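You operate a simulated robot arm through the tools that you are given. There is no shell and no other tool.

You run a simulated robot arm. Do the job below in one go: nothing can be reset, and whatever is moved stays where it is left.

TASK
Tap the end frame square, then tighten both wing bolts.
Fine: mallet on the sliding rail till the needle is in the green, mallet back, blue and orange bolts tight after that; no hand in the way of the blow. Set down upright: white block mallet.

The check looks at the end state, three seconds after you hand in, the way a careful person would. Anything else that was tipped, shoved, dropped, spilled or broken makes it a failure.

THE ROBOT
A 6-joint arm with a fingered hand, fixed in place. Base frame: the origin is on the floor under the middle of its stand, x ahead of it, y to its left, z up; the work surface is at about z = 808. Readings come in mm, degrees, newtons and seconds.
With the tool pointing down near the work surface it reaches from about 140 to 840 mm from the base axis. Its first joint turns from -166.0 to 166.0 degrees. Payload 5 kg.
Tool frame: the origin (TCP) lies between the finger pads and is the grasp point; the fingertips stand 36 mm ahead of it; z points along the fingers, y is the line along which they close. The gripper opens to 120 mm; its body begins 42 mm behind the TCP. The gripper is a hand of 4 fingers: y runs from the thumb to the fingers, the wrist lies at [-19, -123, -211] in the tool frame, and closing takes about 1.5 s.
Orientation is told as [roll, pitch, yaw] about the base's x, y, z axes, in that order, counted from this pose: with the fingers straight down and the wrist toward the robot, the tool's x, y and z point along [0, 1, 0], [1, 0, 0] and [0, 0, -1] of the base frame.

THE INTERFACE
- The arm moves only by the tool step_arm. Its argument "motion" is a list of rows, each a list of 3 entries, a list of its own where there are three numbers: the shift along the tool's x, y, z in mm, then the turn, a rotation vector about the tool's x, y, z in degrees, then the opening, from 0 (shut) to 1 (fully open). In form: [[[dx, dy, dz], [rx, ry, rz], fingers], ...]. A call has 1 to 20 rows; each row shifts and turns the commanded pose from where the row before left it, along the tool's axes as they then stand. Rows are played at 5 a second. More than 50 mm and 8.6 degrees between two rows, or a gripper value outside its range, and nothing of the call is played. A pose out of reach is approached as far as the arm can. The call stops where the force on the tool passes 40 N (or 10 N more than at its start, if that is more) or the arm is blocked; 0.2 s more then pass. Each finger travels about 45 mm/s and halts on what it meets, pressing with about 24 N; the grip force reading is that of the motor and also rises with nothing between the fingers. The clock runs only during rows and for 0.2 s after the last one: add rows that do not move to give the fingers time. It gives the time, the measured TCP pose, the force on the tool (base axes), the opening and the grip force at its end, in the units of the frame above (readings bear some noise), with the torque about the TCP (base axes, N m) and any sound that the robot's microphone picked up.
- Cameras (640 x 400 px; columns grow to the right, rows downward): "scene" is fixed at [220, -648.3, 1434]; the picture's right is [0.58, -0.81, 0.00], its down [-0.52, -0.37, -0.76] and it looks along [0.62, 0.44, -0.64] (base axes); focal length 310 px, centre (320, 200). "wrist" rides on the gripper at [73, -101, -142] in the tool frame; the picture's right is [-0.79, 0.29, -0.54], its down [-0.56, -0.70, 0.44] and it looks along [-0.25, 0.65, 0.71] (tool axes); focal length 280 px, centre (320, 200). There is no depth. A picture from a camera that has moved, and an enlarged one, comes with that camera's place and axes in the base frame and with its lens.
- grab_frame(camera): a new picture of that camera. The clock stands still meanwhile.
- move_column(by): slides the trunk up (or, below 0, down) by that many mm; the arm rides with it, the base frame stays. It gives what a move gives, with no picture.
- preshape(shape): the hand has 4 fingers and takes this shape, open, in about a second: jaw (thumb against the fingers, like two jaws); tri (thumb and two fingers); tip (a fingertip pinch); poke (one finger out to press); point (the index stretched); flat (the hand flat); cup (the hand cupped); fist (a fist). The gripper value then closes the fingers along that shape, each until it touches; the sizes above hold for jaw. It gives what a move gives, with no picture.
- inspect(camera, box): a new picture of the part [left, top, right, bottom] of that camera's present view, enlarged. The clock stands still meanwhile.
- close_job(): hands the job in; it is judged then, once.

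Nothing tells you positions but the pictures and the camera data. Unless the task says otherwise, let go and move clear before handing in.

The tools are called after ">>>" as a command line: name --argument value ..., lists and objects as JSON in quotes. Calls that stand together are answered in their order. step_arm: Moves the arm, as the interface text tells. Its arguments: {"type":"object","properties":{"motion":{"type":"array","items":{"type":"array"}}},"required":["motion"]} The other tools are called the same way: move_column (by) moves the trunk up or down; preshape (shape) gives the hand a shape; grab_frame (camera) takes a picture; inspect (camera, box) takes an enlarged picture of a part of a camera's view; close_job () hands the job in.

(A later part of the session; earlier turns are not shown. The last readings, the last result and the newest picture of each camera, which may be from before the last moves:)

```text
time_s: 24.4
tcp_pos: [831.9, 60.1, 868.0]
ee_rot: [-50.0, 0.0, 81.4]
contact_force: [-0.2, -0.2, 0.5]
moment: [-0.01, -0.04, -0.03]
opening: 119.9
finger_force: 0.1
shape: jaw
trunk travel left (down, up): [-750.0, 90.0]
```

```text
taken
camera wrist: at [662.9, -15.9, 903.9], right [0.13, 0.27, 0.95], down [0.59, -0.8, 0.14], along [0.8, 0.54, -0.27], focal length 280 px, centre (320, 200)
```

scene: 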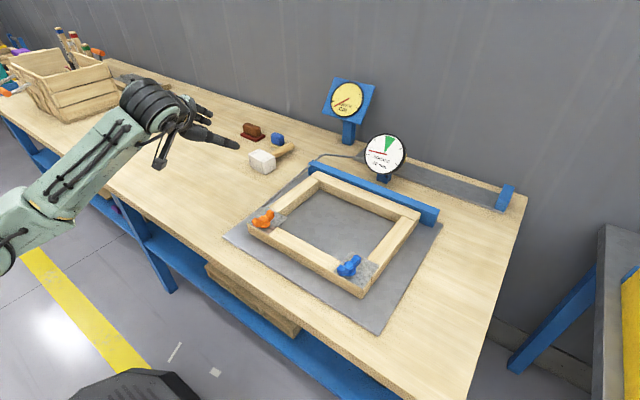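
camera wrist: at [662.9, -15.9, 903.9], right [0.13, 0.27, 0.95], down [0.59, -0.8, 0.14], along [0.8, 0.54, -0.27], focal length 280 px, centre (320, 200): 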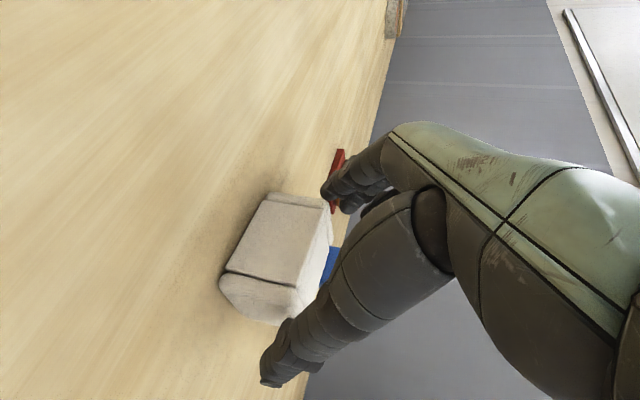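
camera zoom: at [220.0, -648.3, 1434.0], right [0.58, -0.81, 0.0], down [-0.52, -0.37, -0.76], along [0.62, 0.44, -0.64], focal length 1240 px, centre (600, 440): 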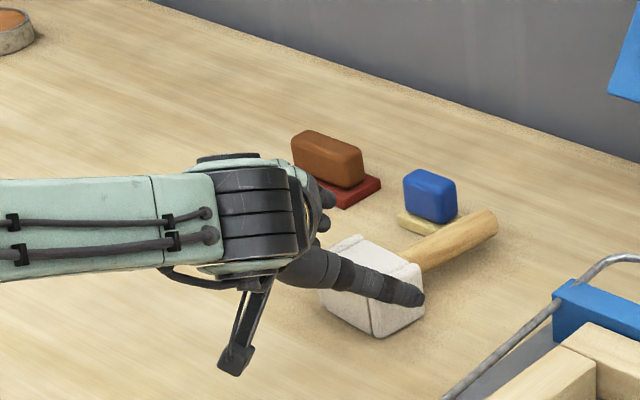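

Thumb and fingers straddle the head. I'll close on it.

>>> step_arm --motion '[[[0, 0, 0], [0, 0, 0], 0.75], [[0, 0, 0], [0, 0, 0], 0.6], [[0, 0, 0], [0, 0, 0], 0.4], [[0, 0, 0], [0, 0, 0], 0.3], [[0, 0, 0], [0, 0, 0], 0.3], [[0, 0, 0], [0, 0, 0], 0.3]]'

>>> inspect --camera "scene" --box '[190, 90, 310, 190]'

>>> grab_frame --camera "wrist"

```text
time_s: 25.8
tcp_pos: [829.9, 59.0, 868.6]
ee_rot: [-50.1, 0.0, 81.4]
contact_force: [-0.7, -0.6, 1.2]
moment: [0.1, -0.04, 0.02]
opening: 80.0
finger_force: 23.9
shape: jaw
trunk travel left (down, up): [-750.0, 90.0]
```

```text
4.00 times, centred on (250, 140) of scene
camera zoom: at [220.0, -648.3, 1434.0], right [0.58, -0.81, 0.0], down [-0.52, -0.37, -0.76], along [0.62, 0.44, -0.64], focal length 1240 px, centre (600, 440)
```

zoom: 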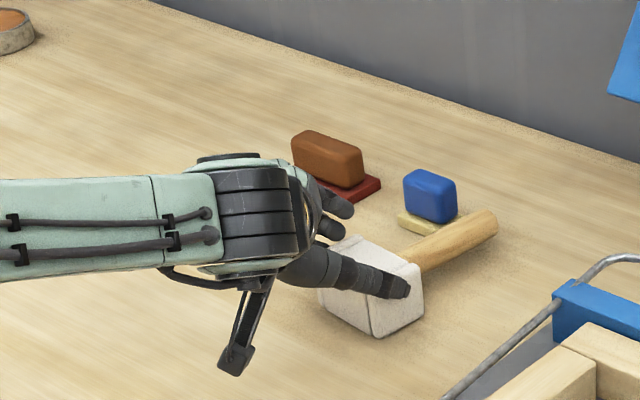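

```text
taken
camera wrist: at [662.9, -16.0, 904.0], right [0.13, 0.27, 0.95], down [0.59, -0.8, 0.14], along [0.8, 0.54, -0.27], focal length 280 px, centre (320, 200)
```

wrist: 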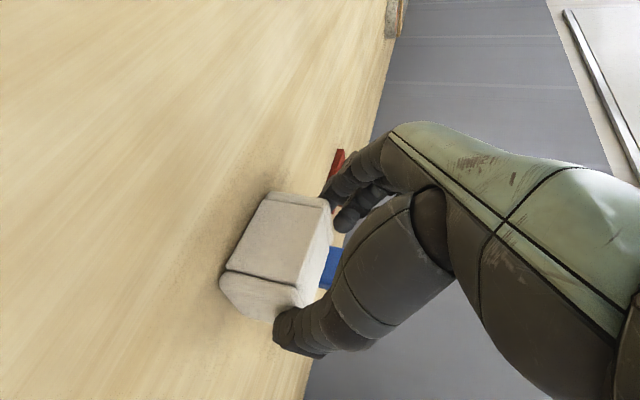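

The grip is firm at an 80 mm opening with 24 N. I'll lift it a few millimetres and draw the mallet toward the robot.

>>> step_arm --motion '[[[-3.8, 0, -3.2], [0, 0, 0], 0.3], [[5, -0.6, -6], [0, 0, 0], 0.3], [[9.6, -1.3, -11.5], [0, 0, 0], 0.3], [[9.6, -1.3, -11.5], [0, 0, 0], 0.3], [[9.6, -1.3, -11.5], [0, 0, 0], 0.3], [[0, 0, 0], [0, 0, 0], 0.3]]'

>>> inspect --camera "scene" --box '[170, 90, 310, 200]'

```text
time_s: 27.2
tcp_pos: [781.7, 63.0, 872.9]
ee_rot: [-49.9, 0.0, 81.3]
contact_force: [-0.5, -0.3, -4.7]
moment: [-0.06, 0.18, 0.0]
opening: 79.8
finger_force: 23.5
shape: jaw
trunk travel left (down, up): [-750.0, 90.0]
```

```text
3.64 times, centred on (240, 145) of scene
camera zoom: at [220.0, -648.3, 1434.0], right [0.58, -0.81, 0.0], down [-0.52, -0.37, -0.76], along [0.62, 0.44, -0.64], focal length 1128 px, centre (611, 400)
```

zoom: 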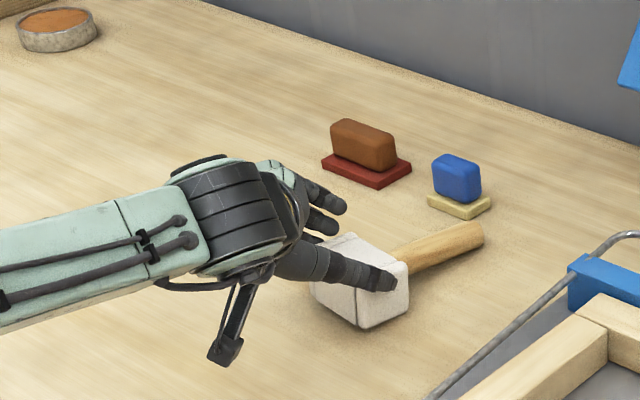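

The mallet follows the hand. I'll continue to about x ≈ 615, then lower and release.

>>> step_arm --motion '[[[9.6, -1.3, -11.5], [0, 0, 0], 0.3], [[9.6, -1.3, -11.5], [0, 0, 0], 0.3], [[9.6, -1.3, -11.5], [0, 0, 0], 0.3], [[9.6, -1.3, -11.5], [0, 0, 0], 0.3], [[9.6, -1.3, -11.5], [0, 0, 0], 0.3], [[9.6, -1.3, -11.5], [0, 0, 0], 0.3], [[9.6, -1.3, -11.5], [0, 0, 0], 0.3], [[9.6, -1.3, -11.5], [0, 0, 0], 0.3], [[9.6, -1.3, -11.5], [0, 0, 0], 0.3], [[9.6, -1.3, -11.5], [0, 0, 0], 0.3], [[9.6, -1.3, -11.5], [0, 0, 0], 0.3], [[9.6, -1.3, -11.5], [0, 0, 0], 0.3], [[6, -0.6, -7], [0, 0, 0], 0.3], [[0, 0, 0], [0, 0, 0], 0.3], [[1.9, 0, 1.6], [0, 0, 0], 0.3], [[1.9, 0, 1.6], [0, 0, 0], 0.3], [[0, 0, 0], [0, 0, 0], 0.3]]'

>>> inspect --camera "scene" --box '[120, 100, 300, 230]'

```text
time_s: 30.8
tcp_pos: [590.2, 77.1, 870.4]
ee_rot: [-50.0, 0.0, 81.3]
contact_force: [-4.3, 1.4, 9.3]
moment: [0.19, -0.19, 0.0]
opening: 79.9
finger_force: 24.0
shape: jaw
trunk travel left (down, up): [-750.0, 90.0]
```

```text
3.08 times, centred on (210, 165) of scene
camera zoom: at [220.0, -648.3, 1434.0], right [0.58, -0.81, 0.0], down [-0.52, -0.37, -0.76], along [0.62, 0.44, -0.64], focal length 954 px, centre (658, 308)
```

zoom: 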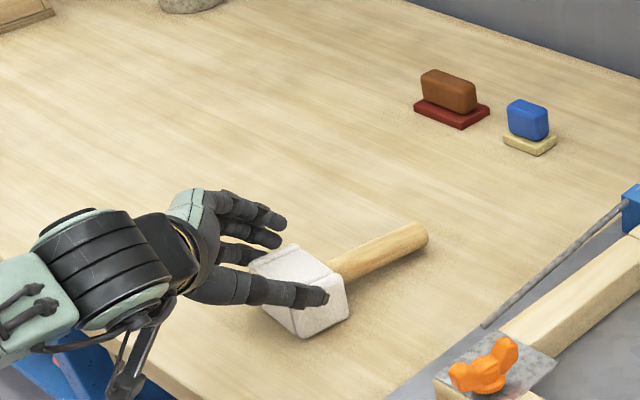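

The mallet is down, resting on the table at about x ≈ 615. I'll release and back off along the finger line.

>>> step_arm --motion '[[[0, 0, 0], [0, 0, 0], 0.8], [[0, 0, 0], [0, 0, 0], 1], [[0, 0, 0], [0, 0, 0], 1], [[0, 0, -15], [0, 0, 0], 1], [[0, 0, -25], [0, 0, 0], 1], [[0, 0, -40], [0, 0, 0], 1], [[-20, 0, -40], [0, 0, 0], 1], [[-30, 0, -20], [0, 0, 0], 1], [[-30, 0, -20], [0, 0, 0], 1], [[0, 0, 0], [0, 0, 0], 1]]'

>>> inspect --camera "scene" --box '[120, 100, 300, 230]'

>>> grab_frame --camera "wrist"

```text
time_s: 33.0
tcp_pos: [521.1, 87.3, 1035.6]
ee_rot: [-50.0, 0.0, 81.3]
contact_force: [-0.4, 0.6, 0.3]
moment: [0.05, 0.01, 0.01]
opening: 119.7
finger_force: 0.1
shape: jaw
trunk travel left (down, up): [-750.0, 90.0]
```

```text
3.08 times, centred on (210, 165) of scene
camera zoom: at [220.0, -648.3, 1434.0], right [0.58, -0.81, 0.0], down [-0.52, -0.37, -0.76], along [0.62, 0.44, -0.64], focal length 954 px, centre (658, 308)
```

zoom: 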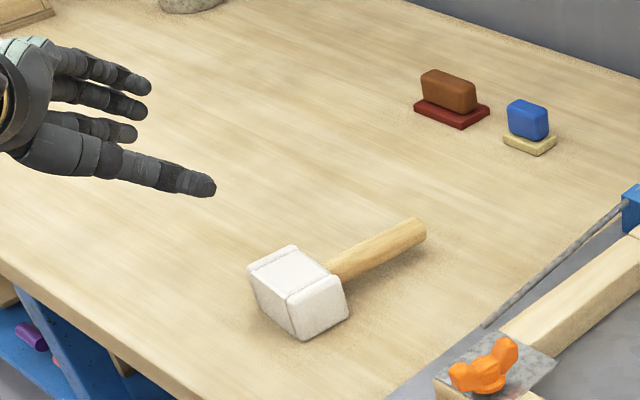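

```text
taken
camera wrist: at [353.5, 11.2, 1071.3], right [0.14, 0.27, 0.95], down [0.59, -0.8, 0.14], along [0.8, 0.54, -0.27], focal length 280 px, centre (320, 200)
```

wrist: 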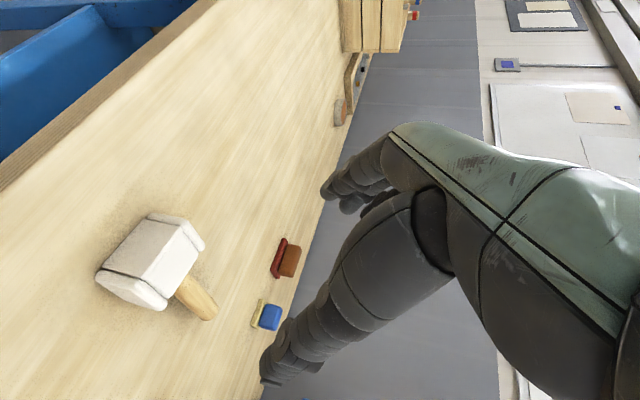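

The mallet lies flat with its handle pointing away, and it's in easy reach. I'll zoom in for its exact pose.

>>> inspect --camera "scene" --box '[180, 150, 270, 220]'

>>> inspect --camera "wrist" --box '[80, 190, 240, 330]'

```text
5.71 times, centred on (225, 185) of scene
camera zoom: at [220.0, -648.3, 1434.0], right [0.58, -0.81, 0.0], down [-0.52, -0.37, -0.76], along [0.62, 0.44, -0.64], focal length 1772 px, centre (863, 286)
```

zoom: 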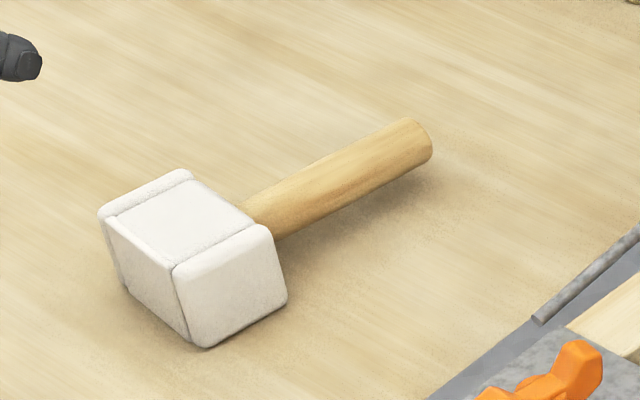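

```text
2.86 times, centred on (160, 260) of wrist
camera zoom: at [353.5, 11.2, 1071.3], right [0.14, 0.27, 0.95], down [0.59, -0.8, 0.14], along [0.8, 0.54, -0.27], focal length 801 px, centre (777, 29)
```

zoom: 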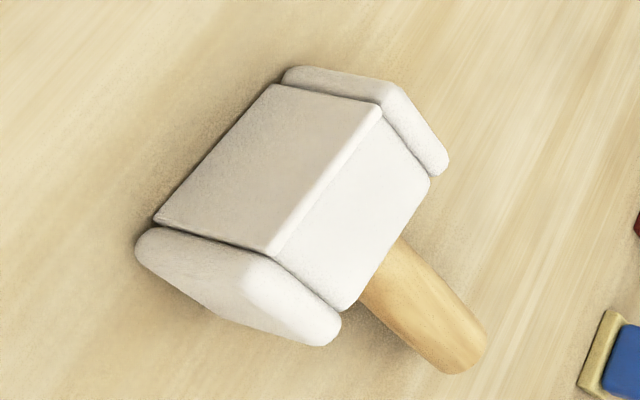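

The handle runs from about (641, 69) to (758, 56) at z ≈ 832, turned −6°. I'll point the fingers straight down with the closing axis across the handle, and hover over its middle.

>>> step_arm --motion '[[[0, 0, 0], [0, 8.4, 0], 1], [[0, 0, 0], [0, 8.4, 0], 1], [[0, 0, 0], [0, 8.4, 0], 1], [[0, 0, 0], [0, 8.4, 0], 1], [[0, 0, 0], [0, 8.4, 0], 1], [[0, 0, 0], [0, 8, -2.7], 1], [[-35, -1.3, 15], [0, 0, 0], 1], [[-35, -1.3, 15], [0, 0, 0], 1], [[-35, -1.3, 15], [0, 0, 0], 1], [[-35, -1.3, 15], [0, 0, 0], 1], [[-33, -1.3, 15], [0, 0, 0], 1], [[0, 0, 0], [0, 0, 0], 1], [[0, 0, 0], [0, 0, 0], 1]]'

>>> inspect --camera "scene" --box '[140, 90, 300, 220]'

>>> grab_frame --camera "wrist"

```text
time_s: 35.8
tcp_pos: [692.7, 63.0, 957.9]
ee_rot: [0.0, 0.3, 84.0]
contact_force: [-0.2, -0.3, 0.8]
moment: [-0.03, -0.04, 0.01]
opening: 119.7
finger_force: 0.1
shape: jaw
trunk travel left (down, up): [-750.0, 90.0]
```

```text
3.08 times, centred on (220, 155) of scene
camera zoom: at [220.0, -648.3, 1434.0], right [0.58, -0.81, 0.0], down [-0.52, -0.37, -0.76], along [0.62, 0.44, -0.64], focal length 954 px, centre (628, 338)
```

zoom: 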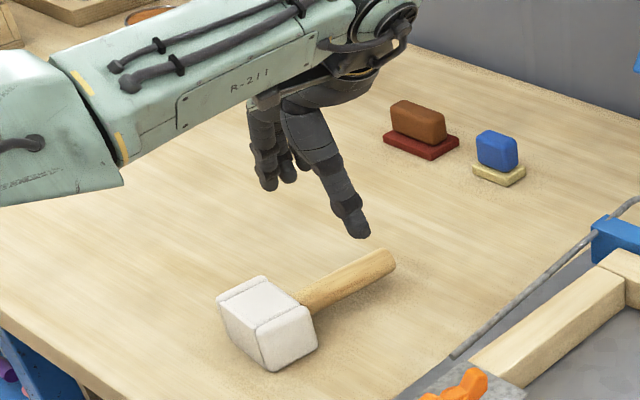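

```text
taken
camera wrist: at [611.1, -28.4, 1099.7], right [0.82, 0.21, 0.54], down [0.48, -0.76, -0.44], along [0.32, 0.62, -0.72], focal length 280 px, centre (320, 200)
```

wrist: 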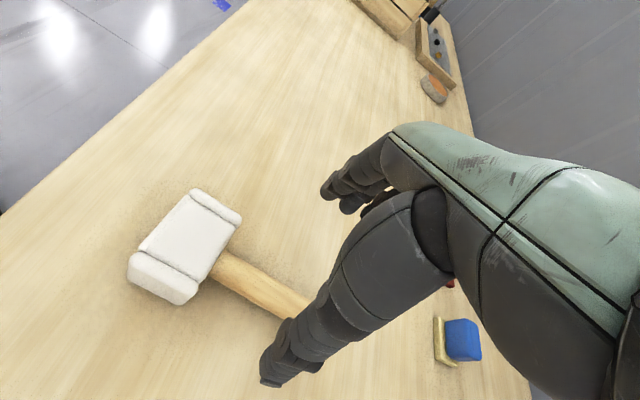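

The hand is aligned over the handle. I'll descend until the fingertips are just above the table.

>>> step_arm --motion '[[[0, 0, 25], [0, 0, 0], 1], [[0, 0, 25], [0, 0, 0], 1], [[0, 0, 25], [0, 0, 0], 1], [[0, 0, 18], [0, 0, 0], 1], [[0, 0, 10], [0, 0, 0], 1], [[0, 0, 4], [0, 0, 0], 1], [[0, 0, 0], [0, 0, 0], 1]]'

>>> inspect --camera "scene" --box '[160, 110, 280, 220]'

>>> grab_frame --camera "wrist"

```text
time_s: 37.4
tcp_pos: [691.4, 62.8, 849.6]
ee_rot: [0.0, 0.2, 84.0]
contact_force: [0.1, -0.1, -0.1]
moment: [0.0, 0.04, 0.03]
opening: 119.5
finger_force: 0.0
shape: jaw
trunk travel left (down, up): [-750.0, 90.0]
```

```text
3.64 times, centred on (220, 165) of scene
camera zoom: at [220.0, -648.3, 1434.0], right [0.58, -0.81, 0.0], down [-0.52, -0.37, -0.76], along [0.62, 0.44, -0.64], focal length 1128 px, centre (684, 327)
```

zoom: 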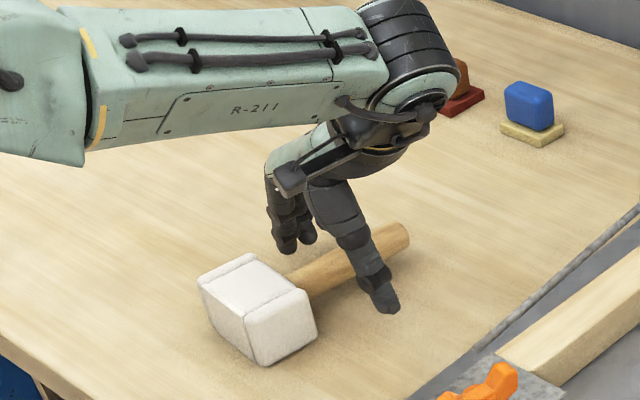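

```text
taken
camera wrist: at [609.3, -28.8, 993.1], right [0.82, 0.21, 0.54], down [0.48, -0.76, -0.44], along [0.32, 0.62, -0.72], focal length 280 px, centre (320, 200)
```

wrist: 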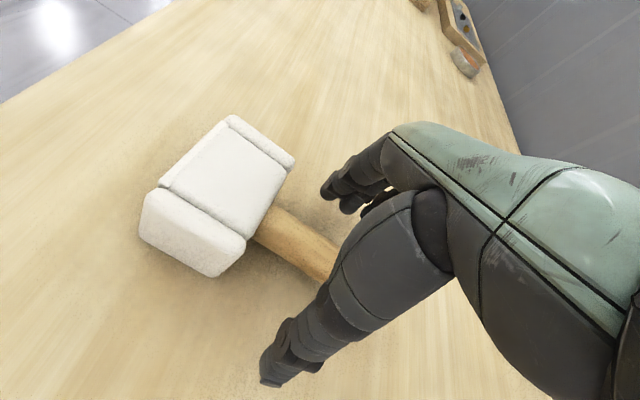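

Thumb and fingers straddle the handle clear of the head. I'll close on it.

>>> step_arm --motion '[[[0, 0, 0], [0, 0, 0], 0.7], [[0, 0, 0], [0, 0, 0], 0.4], [[0, 0, 0], [0, 0, 0], 0.2], [[0, 0, 0], [0, 0, 0], 0], [[0, 0, 0], [0, 0, 0], 0], [[0, 0, 0], [0, 0, 0], 0], [[0, 0, 0], [0, 0, 0], 0], [[0, 0, 0], [0, 0, 0], 0], [[0, 0, 0], [0, 0, 0], 0]]'

>>> inspect --camera "scene" --box '[160, 110, 280, 220]'

>>> grab_frame --camera "wrist"

```text
time_s: 39.4
tcp_pos: [690.5, 62.4, 850.4]
ee_rot: [0.2, 0.2, 84.1]
contact_force: [-0.6, -0.7, -0.2]
moment: [0.01, -0.05, 0.11]
opening: 24.0
finger_force: 24.1
shape: jaw
trunk travel left (down, up): [-750.0, 90.0]
```

```text
3.64 times, centred on (220, 165) of scene
camera zoom: at [220.0, -648.3, 1434.0], right [0.58, -0.81, 0.0], down [-0.52, -0.37, -0.76], along [0.62, 0.44, -0.64], focal length 1128 px, centre (684, 327)
```

zoom: 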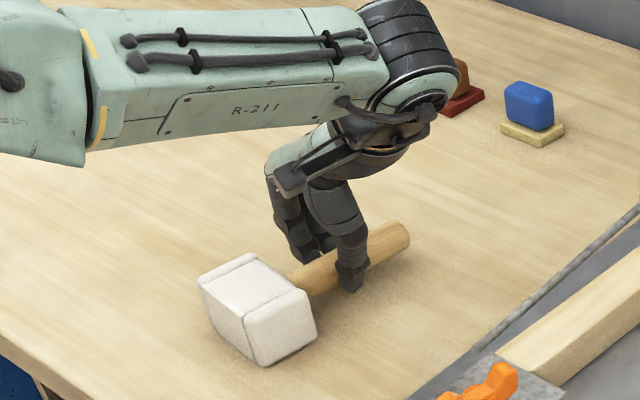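

```text
taken
camera wrist: at [609.4, -28.9, 992.8], right [0.82, 0.21, 0.54], down [0.48, -0.76, -0.44], along [0.32, 0.62, -0.72], focal length 280 px, centre (320, 200)
```

wrist: 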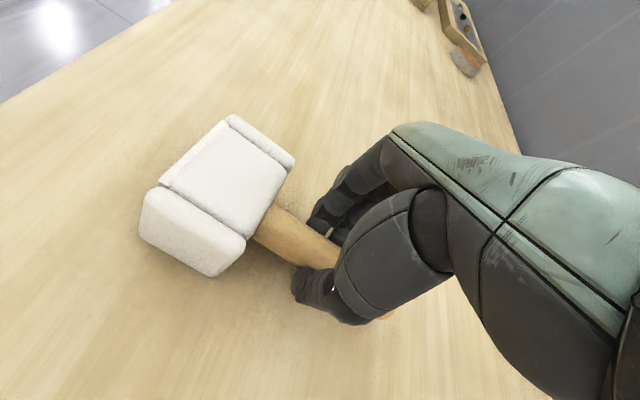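

The grip is solid at 24 mm with 24 N on the handle. I'll test it with a 15 mm lift.

>>> step_arm --motion '[[[0, 0, -4], [0, 0, 0], 0], [[0, 0, -4], [0, 0, 0], 0], [[0, 0, -4], [0, 0, 0], 0], [[0, 0, -4], [0, 0, 0], 0], [[0, 0, 0], [0, 0, 0], 0], [[0, 0, 0], [0, 0, 0], 0]]'

>>> inspect --camera "scene" --box '[160, 110, 280, 220]'

>>> grab_frame --camera "wrist"

```text
time_s: 40.8
tcp_pos: [693.6, 62.6, 866.4]
ee_rot: [0.0, 0.1, 84.0]
contact_force: [0.4, 0.5, -5.1]
moment: [-0.02, -0.26, 0.03]
opening: 24.0
finger_force: 23.9
shape: jaw
trunk travel left (down, up): [-750.0, 90.0]
```

```text
3.64 times, centred on (220, 165) of scene
camera zoom: at [220.0, -648.3, 1434.0], right [0.58, -0.81, 0.0], down [-0.52, -0.37, -0.76], along [0.62, 0.44, -0.64], focal length 1128 px, centre (684, 327)
```

zoom: 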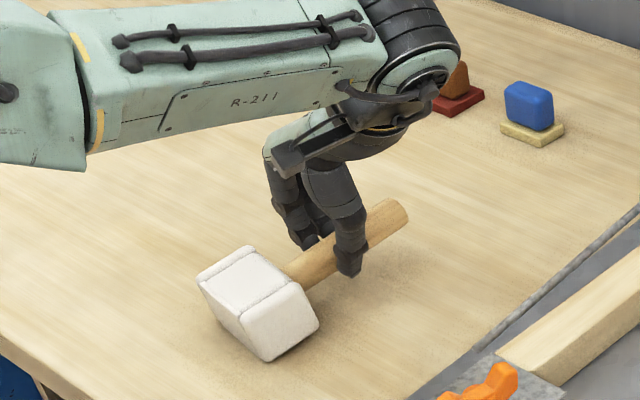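

```text
taken
camera wrist: at [611.6, -29.2, 1008.6], right [0.82, 0.21, 0.54], down [0.48, -0.76, -0.44], along [0.32, 0.62, -0.72], focal length 280 px, centre (320, 200)
```

wrist: 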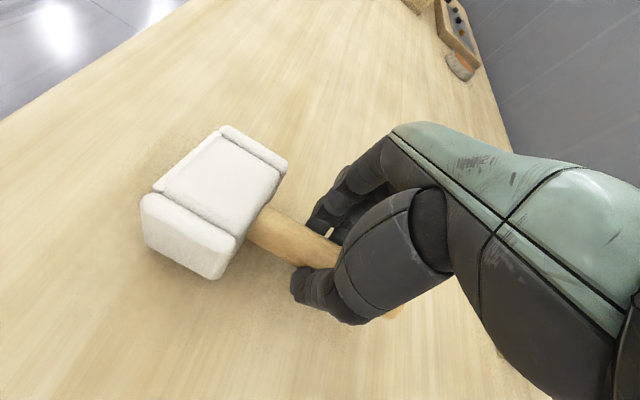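

The grip held, and the head drooped about 12° the helpful way. I'll now pivot the mallet upright about the head's near edge, tilting the hand forward in small steps.

>>> step_arm --motion '[[[0, 0, -6], [0, 0, 0], 0], [[0, 0, -6], [0, 0, 0], 0], [[4.83, 0, -6.55], [0, -4, 0], 0], [[4.83, 0, -6.55], [0, -4, 0], 0], [[4.83, 0, -6.55], [0, -4, 0], 0], [[4.83, 0, -6.55], [0, -4, 0], 0], [[4.83, 0, -6.55], [0, -4, 0], 0], [[4.83, 0, -6.55], [0, -4, 0], 0], [[4.83, 0, -6.55], [0, -4, 0], 0], [[4.83, 0, -6.55], [0, -4, 0], 0], [[0, 0, 0], [0, 0, 0], 0]]'

>>> inspect --camera "scene" --box '[150, 100, 280, 220]'

>>> grab_frame --camera "wrist"

```text
time_s: 43.2
tcp_pos: [643.5, 67.5, 918.3]
ee_rot: [-31.9, 0.1, 84.0]
contact_force: [0.9, 0.0, -6.8]
moment: [-0.08, -0.17, 0.03]
opening: 23.5
finger_force: 24.2
shape: jaw
trunk travel left (down, up): [-750.0, 90.0]
```

```text
3.33 times, centred on (215, 160) of scene
camera zoom: at [220.0, -648.3, 1434.0], right [0.58, -0.81, 0.0], down [-0.52, -0.37, -0.76], along [0.62, 0.44, -0.64], focal length 1034 px, centre (670, 333)
```

zoom: 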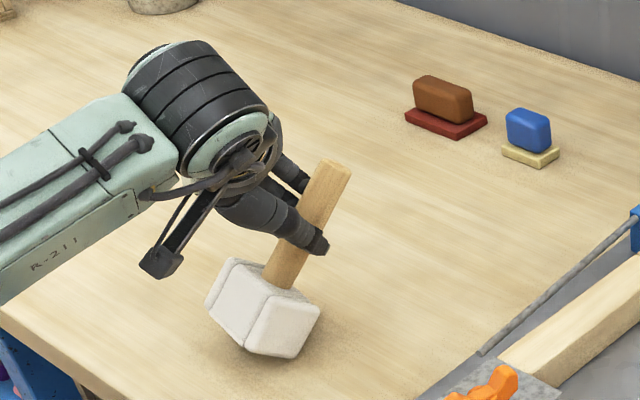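

```text
taken
camera wrist: at [497.7, -17.8, 1001.7], right [0.41, 0.25, 0.88], down [0.63, -0.77, -0.08], along [0.66, 0.59, -0.47], focal length 280 px, centre (320, 200)
```

wrist: 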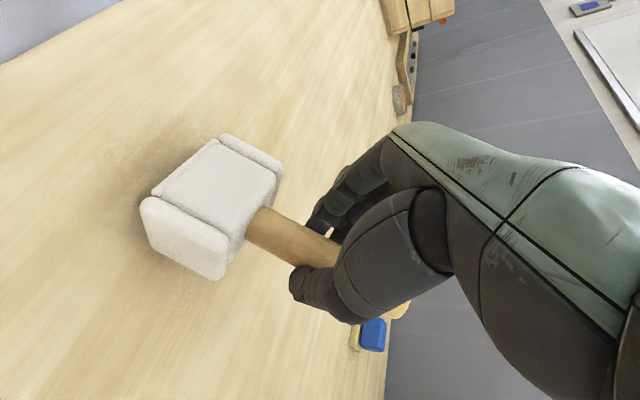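

The mallet is firmly held and tipping up. I'll continue the pivot toward upright.

>>> step_arm --motion '[[[4.83, 0, -6.55], [0, -4, 0], 0], [[4.83, 0, -6.55], [0, -4, 0], 0], [[4.83, 0, -6.55], [0, -4, 0], 0], [[4.83, 0, -6.55], [0, -4, 0], 0], [[4.83, 0, -6.55], [0, -4, 0], 0], [[4.83, 0, -6.55], [0, -4, 0], 0], [[4.83, 0, -6.55], [0, -4, 0], 0], [[4.83, 0, -6.55], [0, -4, 0], 0], [[0, 0, 0], [0, 0, 0], 0]]'

>>> inspect --camera "scene" --box '[130, 100, 270, 220]'

>>> grab_frame --camera "wrist"

```text
time_s: 45.2
tcp_pos: [579.0, 73.6, 927.4]
ee_rot: [-64.0, 0.2, 84.1]
contact_force: [0.0, -0.6, -5.2]
moment: [-0.04, 0.04, 0.04]
opening: 23.7
finger_force: 24.0
shape: jaw
trunk travel left (down, up): [-750.0, 90.0]
```

```text
3.33 times, centred on (200, 160) of scene
camera zoom: at [220.0, -648.3, 1434.0], right [0.58, -0.81, 0.0], down [-0.52, -0.37, -0.76], along [0.62, 0.44, -0.64], focal length 1034 px, centre (720, 333)
```

zoom: 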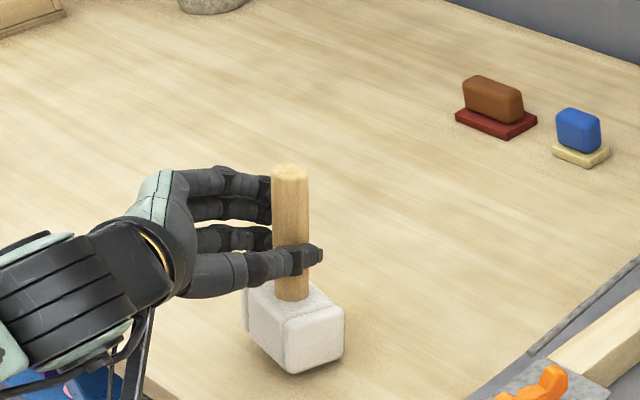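

```text
taken
camera wrist: at [411.6, -8.9, 925.2], right [-0.11, 0.31, 0.95], down [0.57, -0.76, 0.31], along [0.82, 0.57, -0.09], focal length 280 px, centre (320, 200)
```

wrist: 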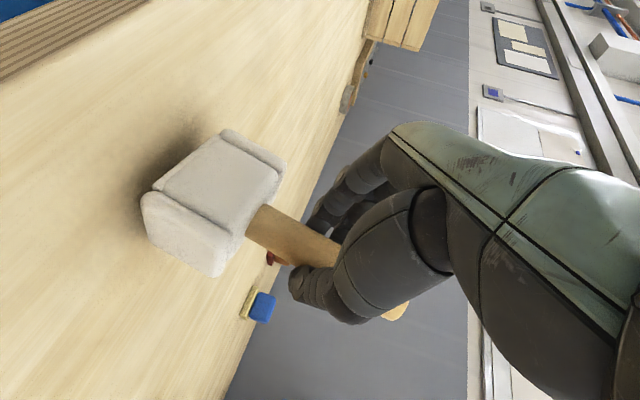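

The mallet still leans forward by about 16°. I'll finish the pivot.

>>> step_arm --motion '[[[4.83, 0, -6.55], [0, -4, 0], 0], [[4.83, 0, -6.55], [0, -4, 0], 0], [[4.83, 0, -6.55], [0, -4, 0], 0], [[4.83, 0, -6.55], [0, -4, 0], 0], [[0, 0, 0], [0, 0, 0], 0], [[0, 0, 0], [0, 0, 0], 0]]'

>>> inspect --camera "scene" --box '[130, 100, 270, 220]'

>>> grab_frame --camera "wrist"

```text
time_s: 46.6
tcp_pos: [552.4, 78.4, 934.5]
ee_rot: [-79.3, 0.3, 83.9]
contact_force: [0.0, -0.2, -6.6]
moment: [-0.05, 0.12, 0.0]
opening: 23.9
finger_force: 24.0
shape: jaw
out of reach, approached as far as the arm can: row 4
trunk travel left (down, up): [-750.0, 90.0]
```

```text
3.33 times, centred on (200, 160) of scene
camera zoom: at [220.0, -648.3, 1434.0], right [0.58, -0.81, 0.0], down [-0.52, -0.37, -0.76], along [0.62, 0.44, -0.64], focal length 1034 px, centre (720, 333)
```

zoom: 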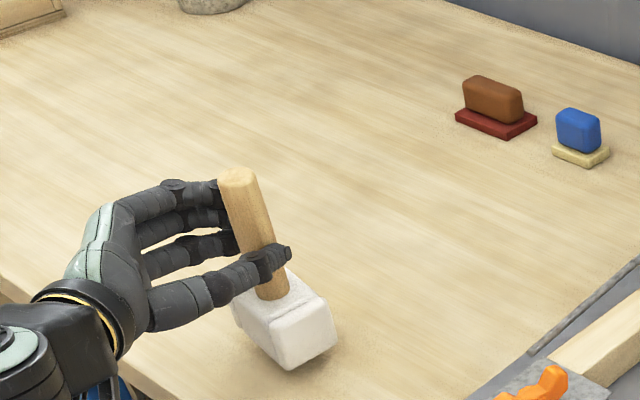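

```text
taken
camera wrist: at [390.2, -5.3, 889.9], right [-0.35, 0.33, 0.87], down [0.46, -0.75, 0.47], along [0.81, 0.57, 0.11], focal length 280 px, centre (320, 200)
```

wrist: 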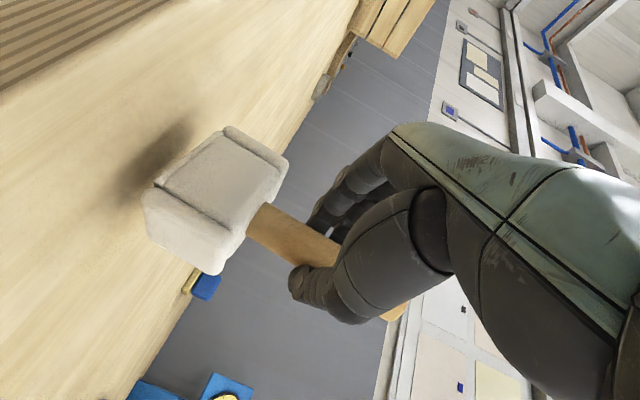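

The mallet is within a few degrees of vertical; the arm hit its near-side reach limit there. I'll carry it slowly forward and right to the pre-strike spot over clear table, squaring the head to the y axis.

>>> step_arm --motion '[[[-1, -7, 4], [0, 0, 0], 0], [[-2, -14, 7.3], [0, 0, 0], 0], [[-2, -14, 7.3], [0, 0, 0], 0], [[-2, -14, 7.3], [0, 0, 0], 0], [[-2, -14, 7.3], [0, 0, 0], 0], [[-2, -14, 7.3], [0, 0, 0], 0], [[-2, -14, 7.3], [0, 0, 0], 0], [[-2, -14, 7.3], [0, 0, 0], 0], [[-1, -7, 4], [0, 0, 0], 0], [[0, 0, 0], [-3, 0, -0.5], 0], [[0, 0, 0], [-3, 0, -0.5], 0], [[0, 0, 0], [0, 0, 0], 0], [[0, 0, 0], [0, 0, 0], 0]]'

>>> grab_frame --camera "scene"

>>> inspect --camera "scene" --box '[150, 130, 290, 260]'

>>> grab_frame --camera "wrist"

```text
time_s: 49.4
tcp_pos: [601.8, -37.0, 951.3]
ee_rot: [-79.5, 0.2, 90.1]
contact_force: [-0.3, -0.1, -5.6]
moment: [-0.05, 0.13, -0.01]
opening: 23.9
finger_force: 24.1
shape: jaw
out of reach, approached as far as the arm can: row 9, 10, 11
trunk travel left (down, up): [-750.0, 90.0]
```

```text
taken
```

scene: 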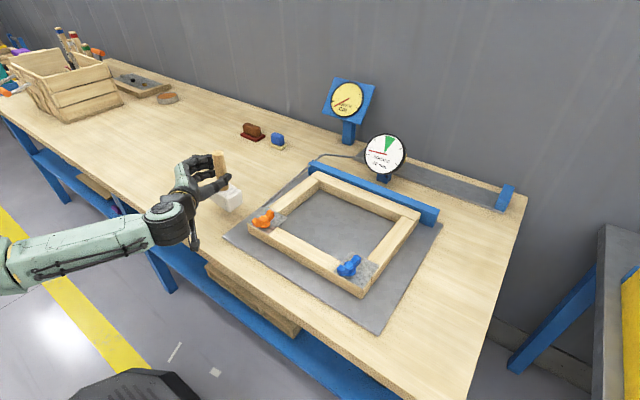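

```text
3.08 times, centred on (220, 195) of scene
camera zoom: at [220.0, -648.3, 1434.0], right [0.58, -0.81, 0.0], down [-0.52, -0.37, -0.76], along [0.62, 0.44, -0.64], focal length 954 px, centre (628, 215)
```

zoom: 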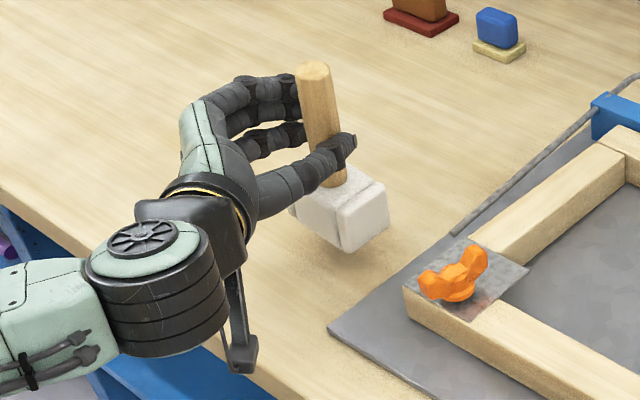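

```text
taken
camera wrist: at [450.6, -137.3, 905.6], right [-0.39, 0.29, 0.87], down [0.54, -0.7, 0.47], along [0.75, 0.65, 0.12], focal length 280 px, centre (320, 200)
```

wrist: 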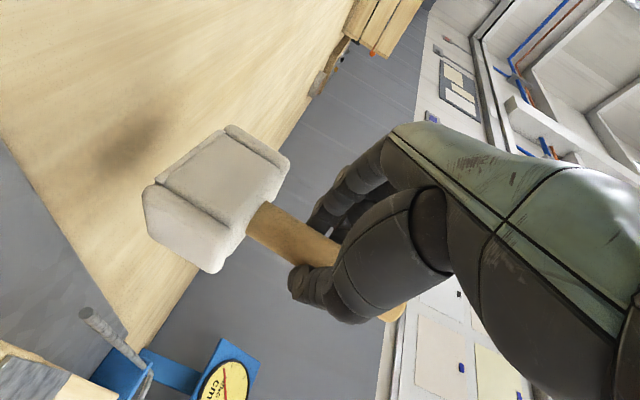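

The mallet hangs nearly vertical at about (617, −37), but this hand pose is at the arm's reach limit. I'll set the mallet down upright here on clear table and re-grip it with the 45° palm-backed pose, on the pads this time.

>>> step_arm --motion '[[[5, 0, 0.9], [0, 0, 0], 0], [[7, 0, 1.3], [0, 0, 0], 0], [[7, 0, 1.3], [0, 0, 0], 0], [[6, 0, 1.1], [0, 0, 0], 0], [[0, 0, 0], [0, 0, 0], 0], [[0, 0, 0], [0, 0, 0], 0]]'

>>> inspect --camera "scene" --box '[180, 140, 290, 240]'

```text
time_s: 50.8
tcp_pos: [602.1, -37.4, 951.0]
ee_rot: [-79.5, 0.1, 90.1]
contact_force: [-0.2, -0.2, -5.9]
moment: [-0.03, 0.14, 0.03]
opening: 23.7
finger_force: 23.7
shape: jaw
out of reach, approached as far as the arm can: row 1, 2, 3, 4
trunk travel left (down, up): [-750.0, 90.0]
```

```text
4.00 times, centred on (235, 190) of scene
camera zoom: at [220.0, -648.3, 1434.0], right [0.58, -0.81, 0.0], down [-0.52, -0.37, -0.76], along [0.62, 0.44, -0.64], focal length 1240 px, centre (660, 240)
```

zoom: 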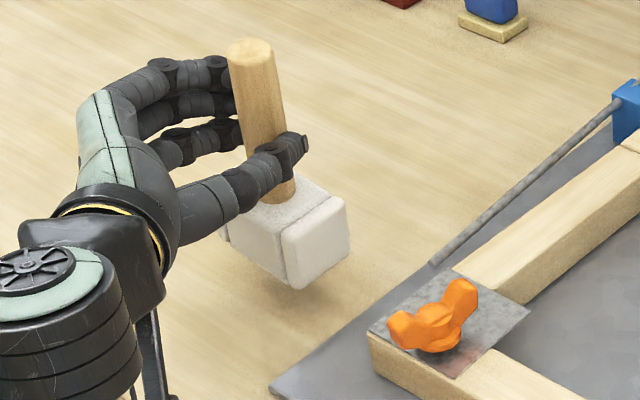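

The arm can't go lower in this pose, but the trunk can carry it straight down. I'll lower the column gently.

>>> move_column --by -24

>>> inspect --camera "scene" --box '[180, 140, 290, 240]'

```text
time_s: 51.5
tcp_pos: [602.4, -36.4, 927.3]
ee_rot: [-79.6, 0.2, 90.1]
contact_force: [0.4, 0.3, -6.6]
moment: [-0.08, 0.13, 0.01]
opening: 23.6
finger_force: 24.1
shape: jaw
trunk travel left (down, up): [-726.0, 114.0]
```

```text
4.00 times, centred on (235, 190) of scene
camera zoom: at [220.0, -648.3, 1434.0], right [0.58, -0.81, 0.0], down [-0.52, -0.37, -0.76], along [0.62, 0.44, -0.64], focal length 1240 px, centre (660, 240)
```

zoom: 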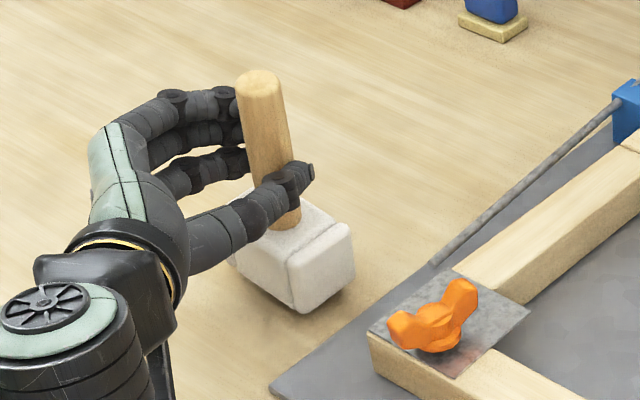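

Trunk motion solves the reach limit. This grip has proved solid and its closing axis lines up with the blow, so I'll keep it. I'll raise the arm and lower the column further for working room at strike height.

>>> step_arm --motion '[[[-10, 0, -1.8], [0, 0, 0], 0], [[-12, 0, -2.2], [0, 0, 0], 0], [[-12, 0, -2.2], [0, 0, 0], 0], [[-12, 0, -2.2], [0, 0, 0], 0], [[-10, 0, -1.8], [0, 0, 0], 0], [[0, 0, 0], [0, 0, 0], 0]]'

>>> move_column --by -50

>>> inspect --camera "scene" --box '[180, 140, 290, 240]'

```text
time_s: 52.9
tcp_pos: [604.4, -36.6, 983.8]
ee_rot: [-79.4, 0.1, 90.1]
contact_force: [0.2, 0.1, -5.7]
moment: [-0.03, 0.13, -0.01]
opening: 23.9
finger_force: 24.2
shape: jaw
trunk travel left (down, up): [-726.0, 114.0]
```

```text
time_s: 53.8
tcp_pos: [602.6, -35.9, 932.6]
ee_rot: [-79.6, -0.1, 90.1]
contact_force: [-0.5, -0.6, -6.2]
moment: [-0.1, 0.15, 0.03]
opening: 23.9
finger_force: 24.0
shape: jaw
trunk travel left (down, up): [-676.0, 164.0]
```

```text
4.00 times, centred on (235, 190) of scene
camera zoom: at [220.0, -648.3, 1434.0], right [0.58, -0.81, 0.0], down [-0.52, -0.37, -0.76], along [0.62, 0.44, -0.64], focal length 1240 px, centre (660, 240)
```

zoom: 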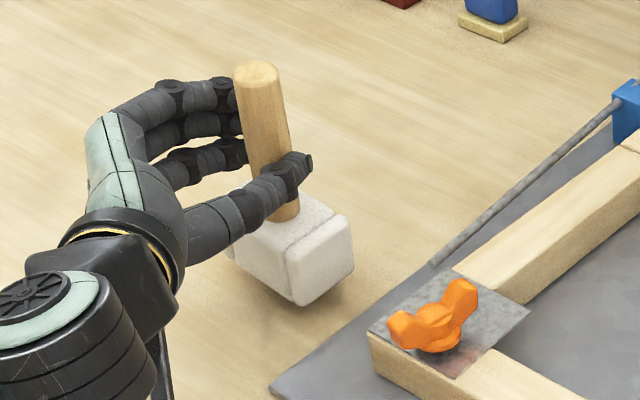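

Now I'll lower to strike height (head bottom about z ≈ 821) and close the gap to the rail's left end slowly, stopping short of contact.

>>> step_arm --motion '[[[7, 0, 1.3], [0, 0, 0], 0], [[7, 0, 1.3], [0, 0, 0], 0], [[0, -8, 0], [0, 0, 0], 0], [[0, -10, 0], [0, 0, 0], 0], [[0, -10, 0], [0, 0, 0], 0], [[0, -8, 0], [0, 0, 0], 0], [[0, 0, 0], [0, 0, 0], 0], [[0, 0, 0], [0, 0, 0], 0]]'

>>> inspect --camera "scene" --box '[200, 160, 310, 260]'

>>> grab_frame --camera "wrist"

```text
time_s: 55.6
tcp_pos: [600.2, -71.2, 921.2]
ee_rot: [-79.6, 0.2, 90.2]
contact_force: [1.0, 3.4, 0.0]
moment: [0.27, -0.06, 0.22]
opening: 23.8
finger_force: 23.9
shape: jaw
trunk travel left (down, up): [-676.0, 164.0]
```

```text
4.00 times, centred on (255, 210) of scene
camera zoom: at [220.0, -648.3, 1434.0], right [0.58, -0.81, 0.0], down [-0.52, -0.37, -0.76], along [0.62, 0.44, -0.64], focal length 1240 px, centre (580, 160)
```

zoom: 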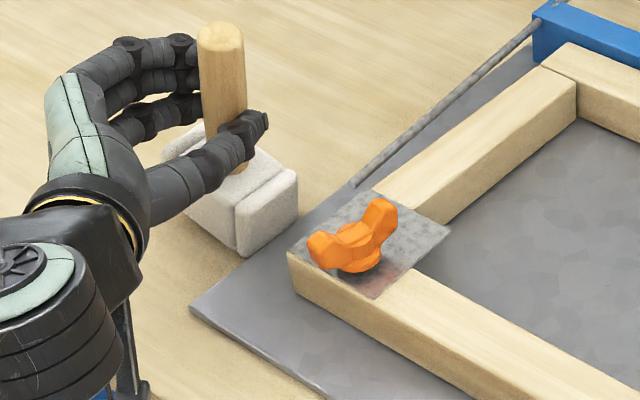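

```text
taken
camera wrist: at [448.8, -172.6, 874.7], right [-0.39, 0.29, 0.87], down [0.54, -0.7, 0.47], along [0.75, 0.65, 0.12], focal length 280 px, centre (320, 200)
```

wrist: 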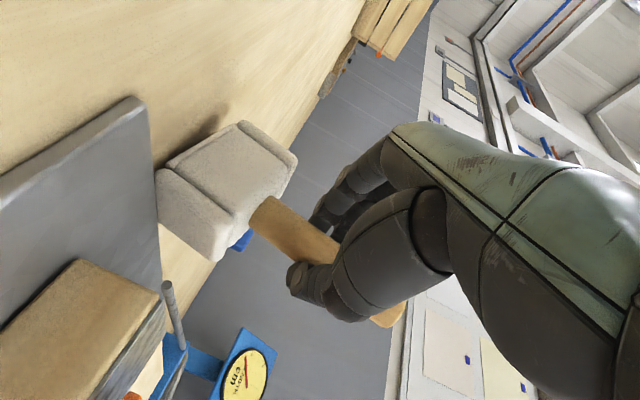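

The head's bottom edge touched the table and the plate's edge, so the plate is thicker than I assumed. I'll back off, raise about 15 mm and check the mallet's attitude.

>>> step_arm --motion '[[[0, 6, 0], [0, 0, 0], 0], [[0, 6, 0], [0, 0, 0], 0], [[-5, 0, -0.9], [0, 0, 0], 0], [[-5, 0, -0.9], [0, 0, 0], 0], [[-6, 0, -1.1], [0, 0, 0], 0], [[0, 0, 0], [0, 0, 0], 0], [[0, 0, 0], [0, 0, 0], 0]]'

>>> inspect --camera "scene" --box '[200, 160, 310, 260]'

>>> grab_frame --camera "wrist"

```text
time_s: 57.2
tcp_pos: [601.5, -59.3, 936.7]
ee_rot: [-79.5, 0.0, 90.1]
contact_force: [0.6, 0.2, -5.4]
moment: [-0.11, 0.13, -0.02]
opening: 23.6
finger_force: 24.0
shape: jaw
trunk travel left (down, up): [-676.0, 164.0]
```

```text
4.00 times, centred on (255, 210) of scene
camera zoom: at [220.0, -648.3, 1434.0], right [0.58, -0.81, 0.0], down [-0.52, -0.37, -0.76], along [0.62, 0.44, -0.64], focal length 1240 px, centre (580, 160)
```

zoom: 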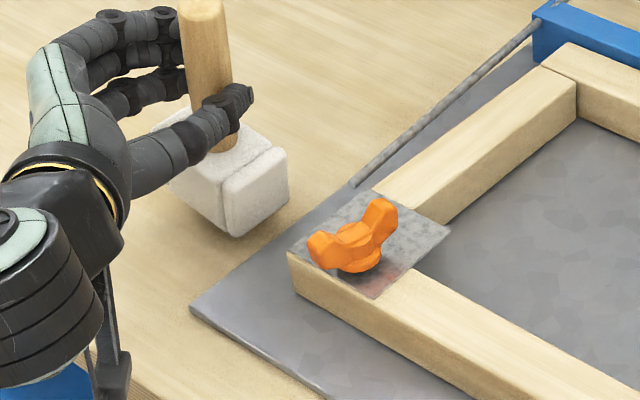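

```text
taken
camera wrist: at [450.1, -160.2, 890.5], right [-0.39, 0.29, 0.87], down [0.54, -0.7, 0.47], along [0.75, 0.65, 0.12], focal length 280 px, centre (320, 200)
```

wrist: 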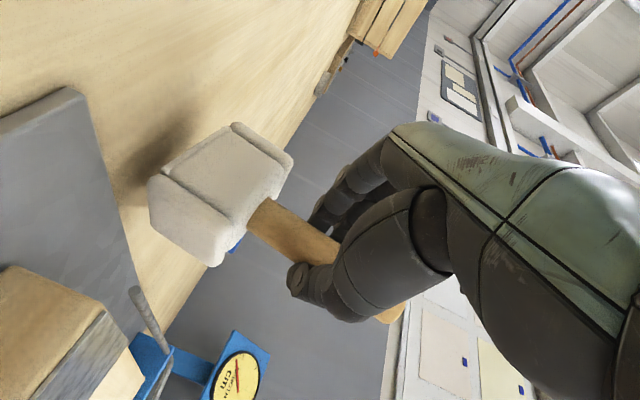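

The brush with the plate rolled the mallet a few degrees in the grip, bottom toward +y. I'll correct by turning the hand about 6° about the x axis and recheck.

>>> step_arm --motion '[[[0, 0, 0], [0.55, 0, -3], 0], [[0, 0, 0], [0.55, 0, -3], 0], [[0, 0, 0], [0, 0, 0], 0], [[0, 0, 0], [0, 0, 0], 0]]'

>>> inspect --camera "scene" --box '[200, 160, 310, 260]'

>>> grab_frame --camera "scene"

```text
time_s: 58.2
tcp_pos: [603.3, -60.1, 935.7]
ee_rot: [-79.5, 6.2, 90.2]
contact_force: [0.9, 0.3, -5.6]
moment: [-0.05, 0.12, 0.03]
opening: 23.7
finger_force: 24.4
shape: jaw
trunk travel left (down, up): [-676.0, 164.0]
```

```text
4.00 times, centred on (255, 210) of scene
camera zoom: at [220.0, -648.3, 1434.0], right [0.58, -0.81, 0.0], down [-0.52, -0.37, -0.76], along [0.62, 0.44, -0.64], focal length 1240 px, centre (580, 160)
```

zoom: 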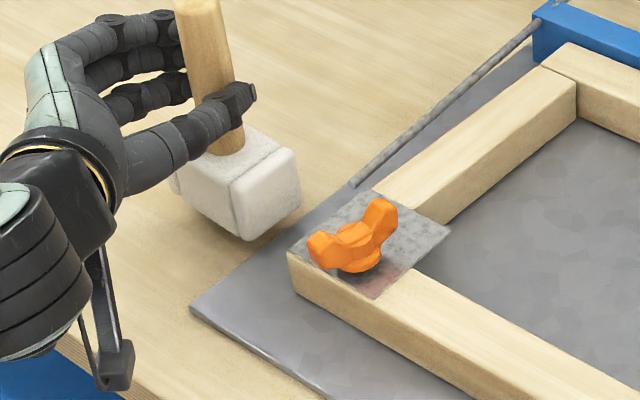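

```text
taken
```

scene: 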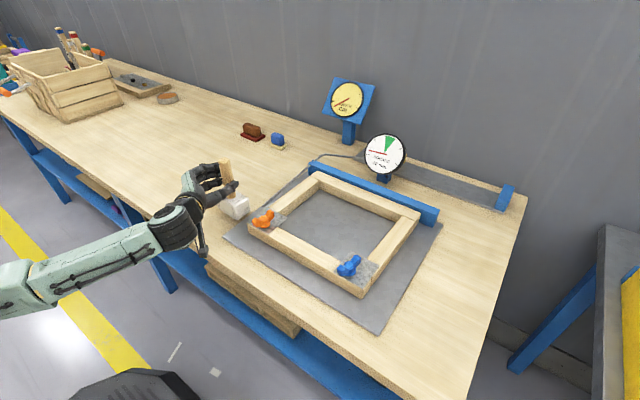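

The mallet is vertical again. I'll check the plate thickness and the head's height over it before going over the plate.

>>> inspect --camera "scene" --box '[215, 215, 265, 255]'

>>> inspect --camera "scene" --box '[220, 180, 280, 230]'

>>> grab_frame --camera "wrist"

```text
10.00 times, centred on (240, 235) of scene
camera zoom: at [220.0, -648.3, 1434.0], right [0.58, -0.81, 0.0], down [-0.52, -0.37, -0.76], along [0.62, 0.44, -0.64], focal length 3101 px, centre (1120, -150)
```

zoom: 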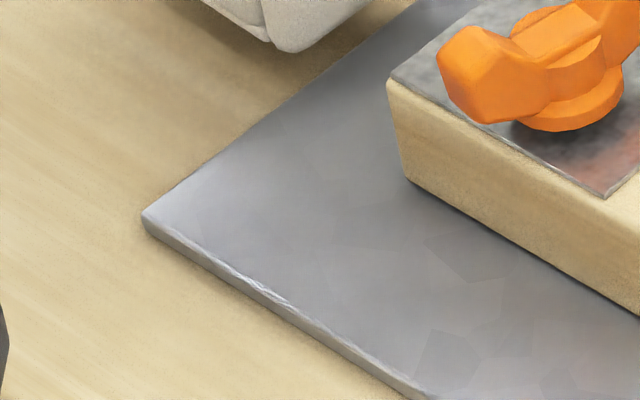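

```text
8.00 times, centred on (250, 205) of scene
camera zoom: at [220.0, -648.3, 1434.0], right [0.58, -0.81, 0.0], down [-0.52, -0.37, -0.76], along [0.62, 0.44, -0.64], focal length 2480 px, centre (880, 160)
```

zoom: 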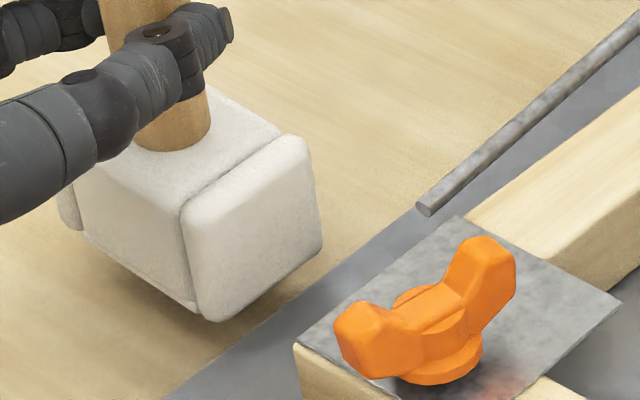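

```text
taken
camera wrist: at [451.2, -165.2, 901.4], right [-0.39, 0.38, 0.84], down [0.54, -0.64, 0.54], along [0.75, 0.66, 0.05], focal length 280 px, centre (320, 200)
```

wrist: 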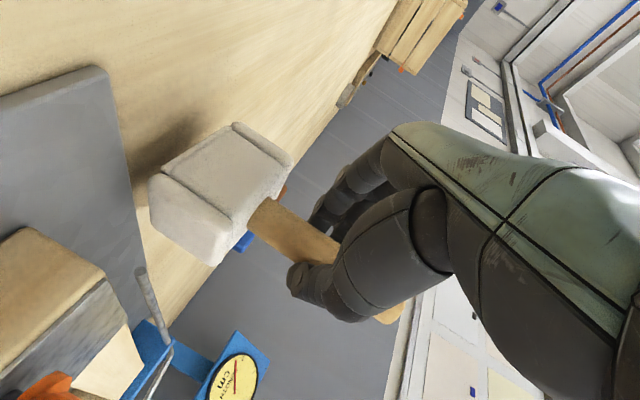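

The plate top is at about z ≈ 815 and the rail spans 815–853, with its left end at y ≈ −144. The head bottom is now near 832. I'll lower 9 mm and creep toward the rail, stopping short.

>>> step_arm --motion '[[[4.4, 0.47, 0.8], [0, 0, 0], 0], [[4.4, 0.47, 0.8], [0, 0, 0], 0], [[0.6, -6, 0.1], [0, 0, 0], 0], [[1.03, -9.95, 0.19], [0, 0, 0], 0], [[1.03, -9.95, 0.19], [0, 0, 0], 0], [[0.6, -6, 0.1], [0, 0, 0], 0], [[0, 0, 0], [0, 0, 0], 0], [[0, 0, 0], [0, 0, 0], 0]]'

>>> inspect --camera "scene" --box '[220, 170, 300, 240]'

>>> grab_frame --camera "wrist"

```text
time_s: 60.0
tcp_pos: [603.1, -92.6, 928.8]
ee_rot: [-79.6, 6.2, 90.0]
contact_force: [0.6, -0.2, -6.8]
moment: [-0.05, 0.12, 0.02]
opening: 23.8
finger_force: 23.8
shape: jaw
trunk travel left (down, up): [-676.0, 164.0]
```

```text
5.71 times, centred on (260, 205) of scene
camera zoom: at [220.0, -648.3, 1434.0], right [0.58, -0.81, 0.0], down [-0.52, -0.37, -0.76], along [0.62, 0.44, -0.64], focal length 1772 px, centre (663, 171)
```

zoom: 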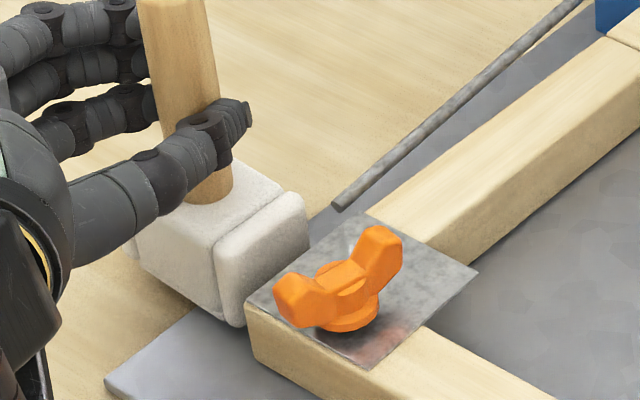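

```text
taken
camera wrist: at [450.5, -198.3, 893.4], right [-0.39, 0.38, 0.84], down [0.54, -0.64, 0.54], along [0.75, 0.66, 0.05], focal length 280 px, centre (320, 200)
```

wrist: 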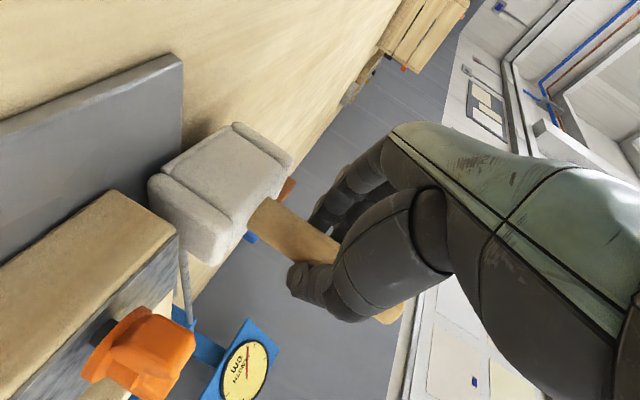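

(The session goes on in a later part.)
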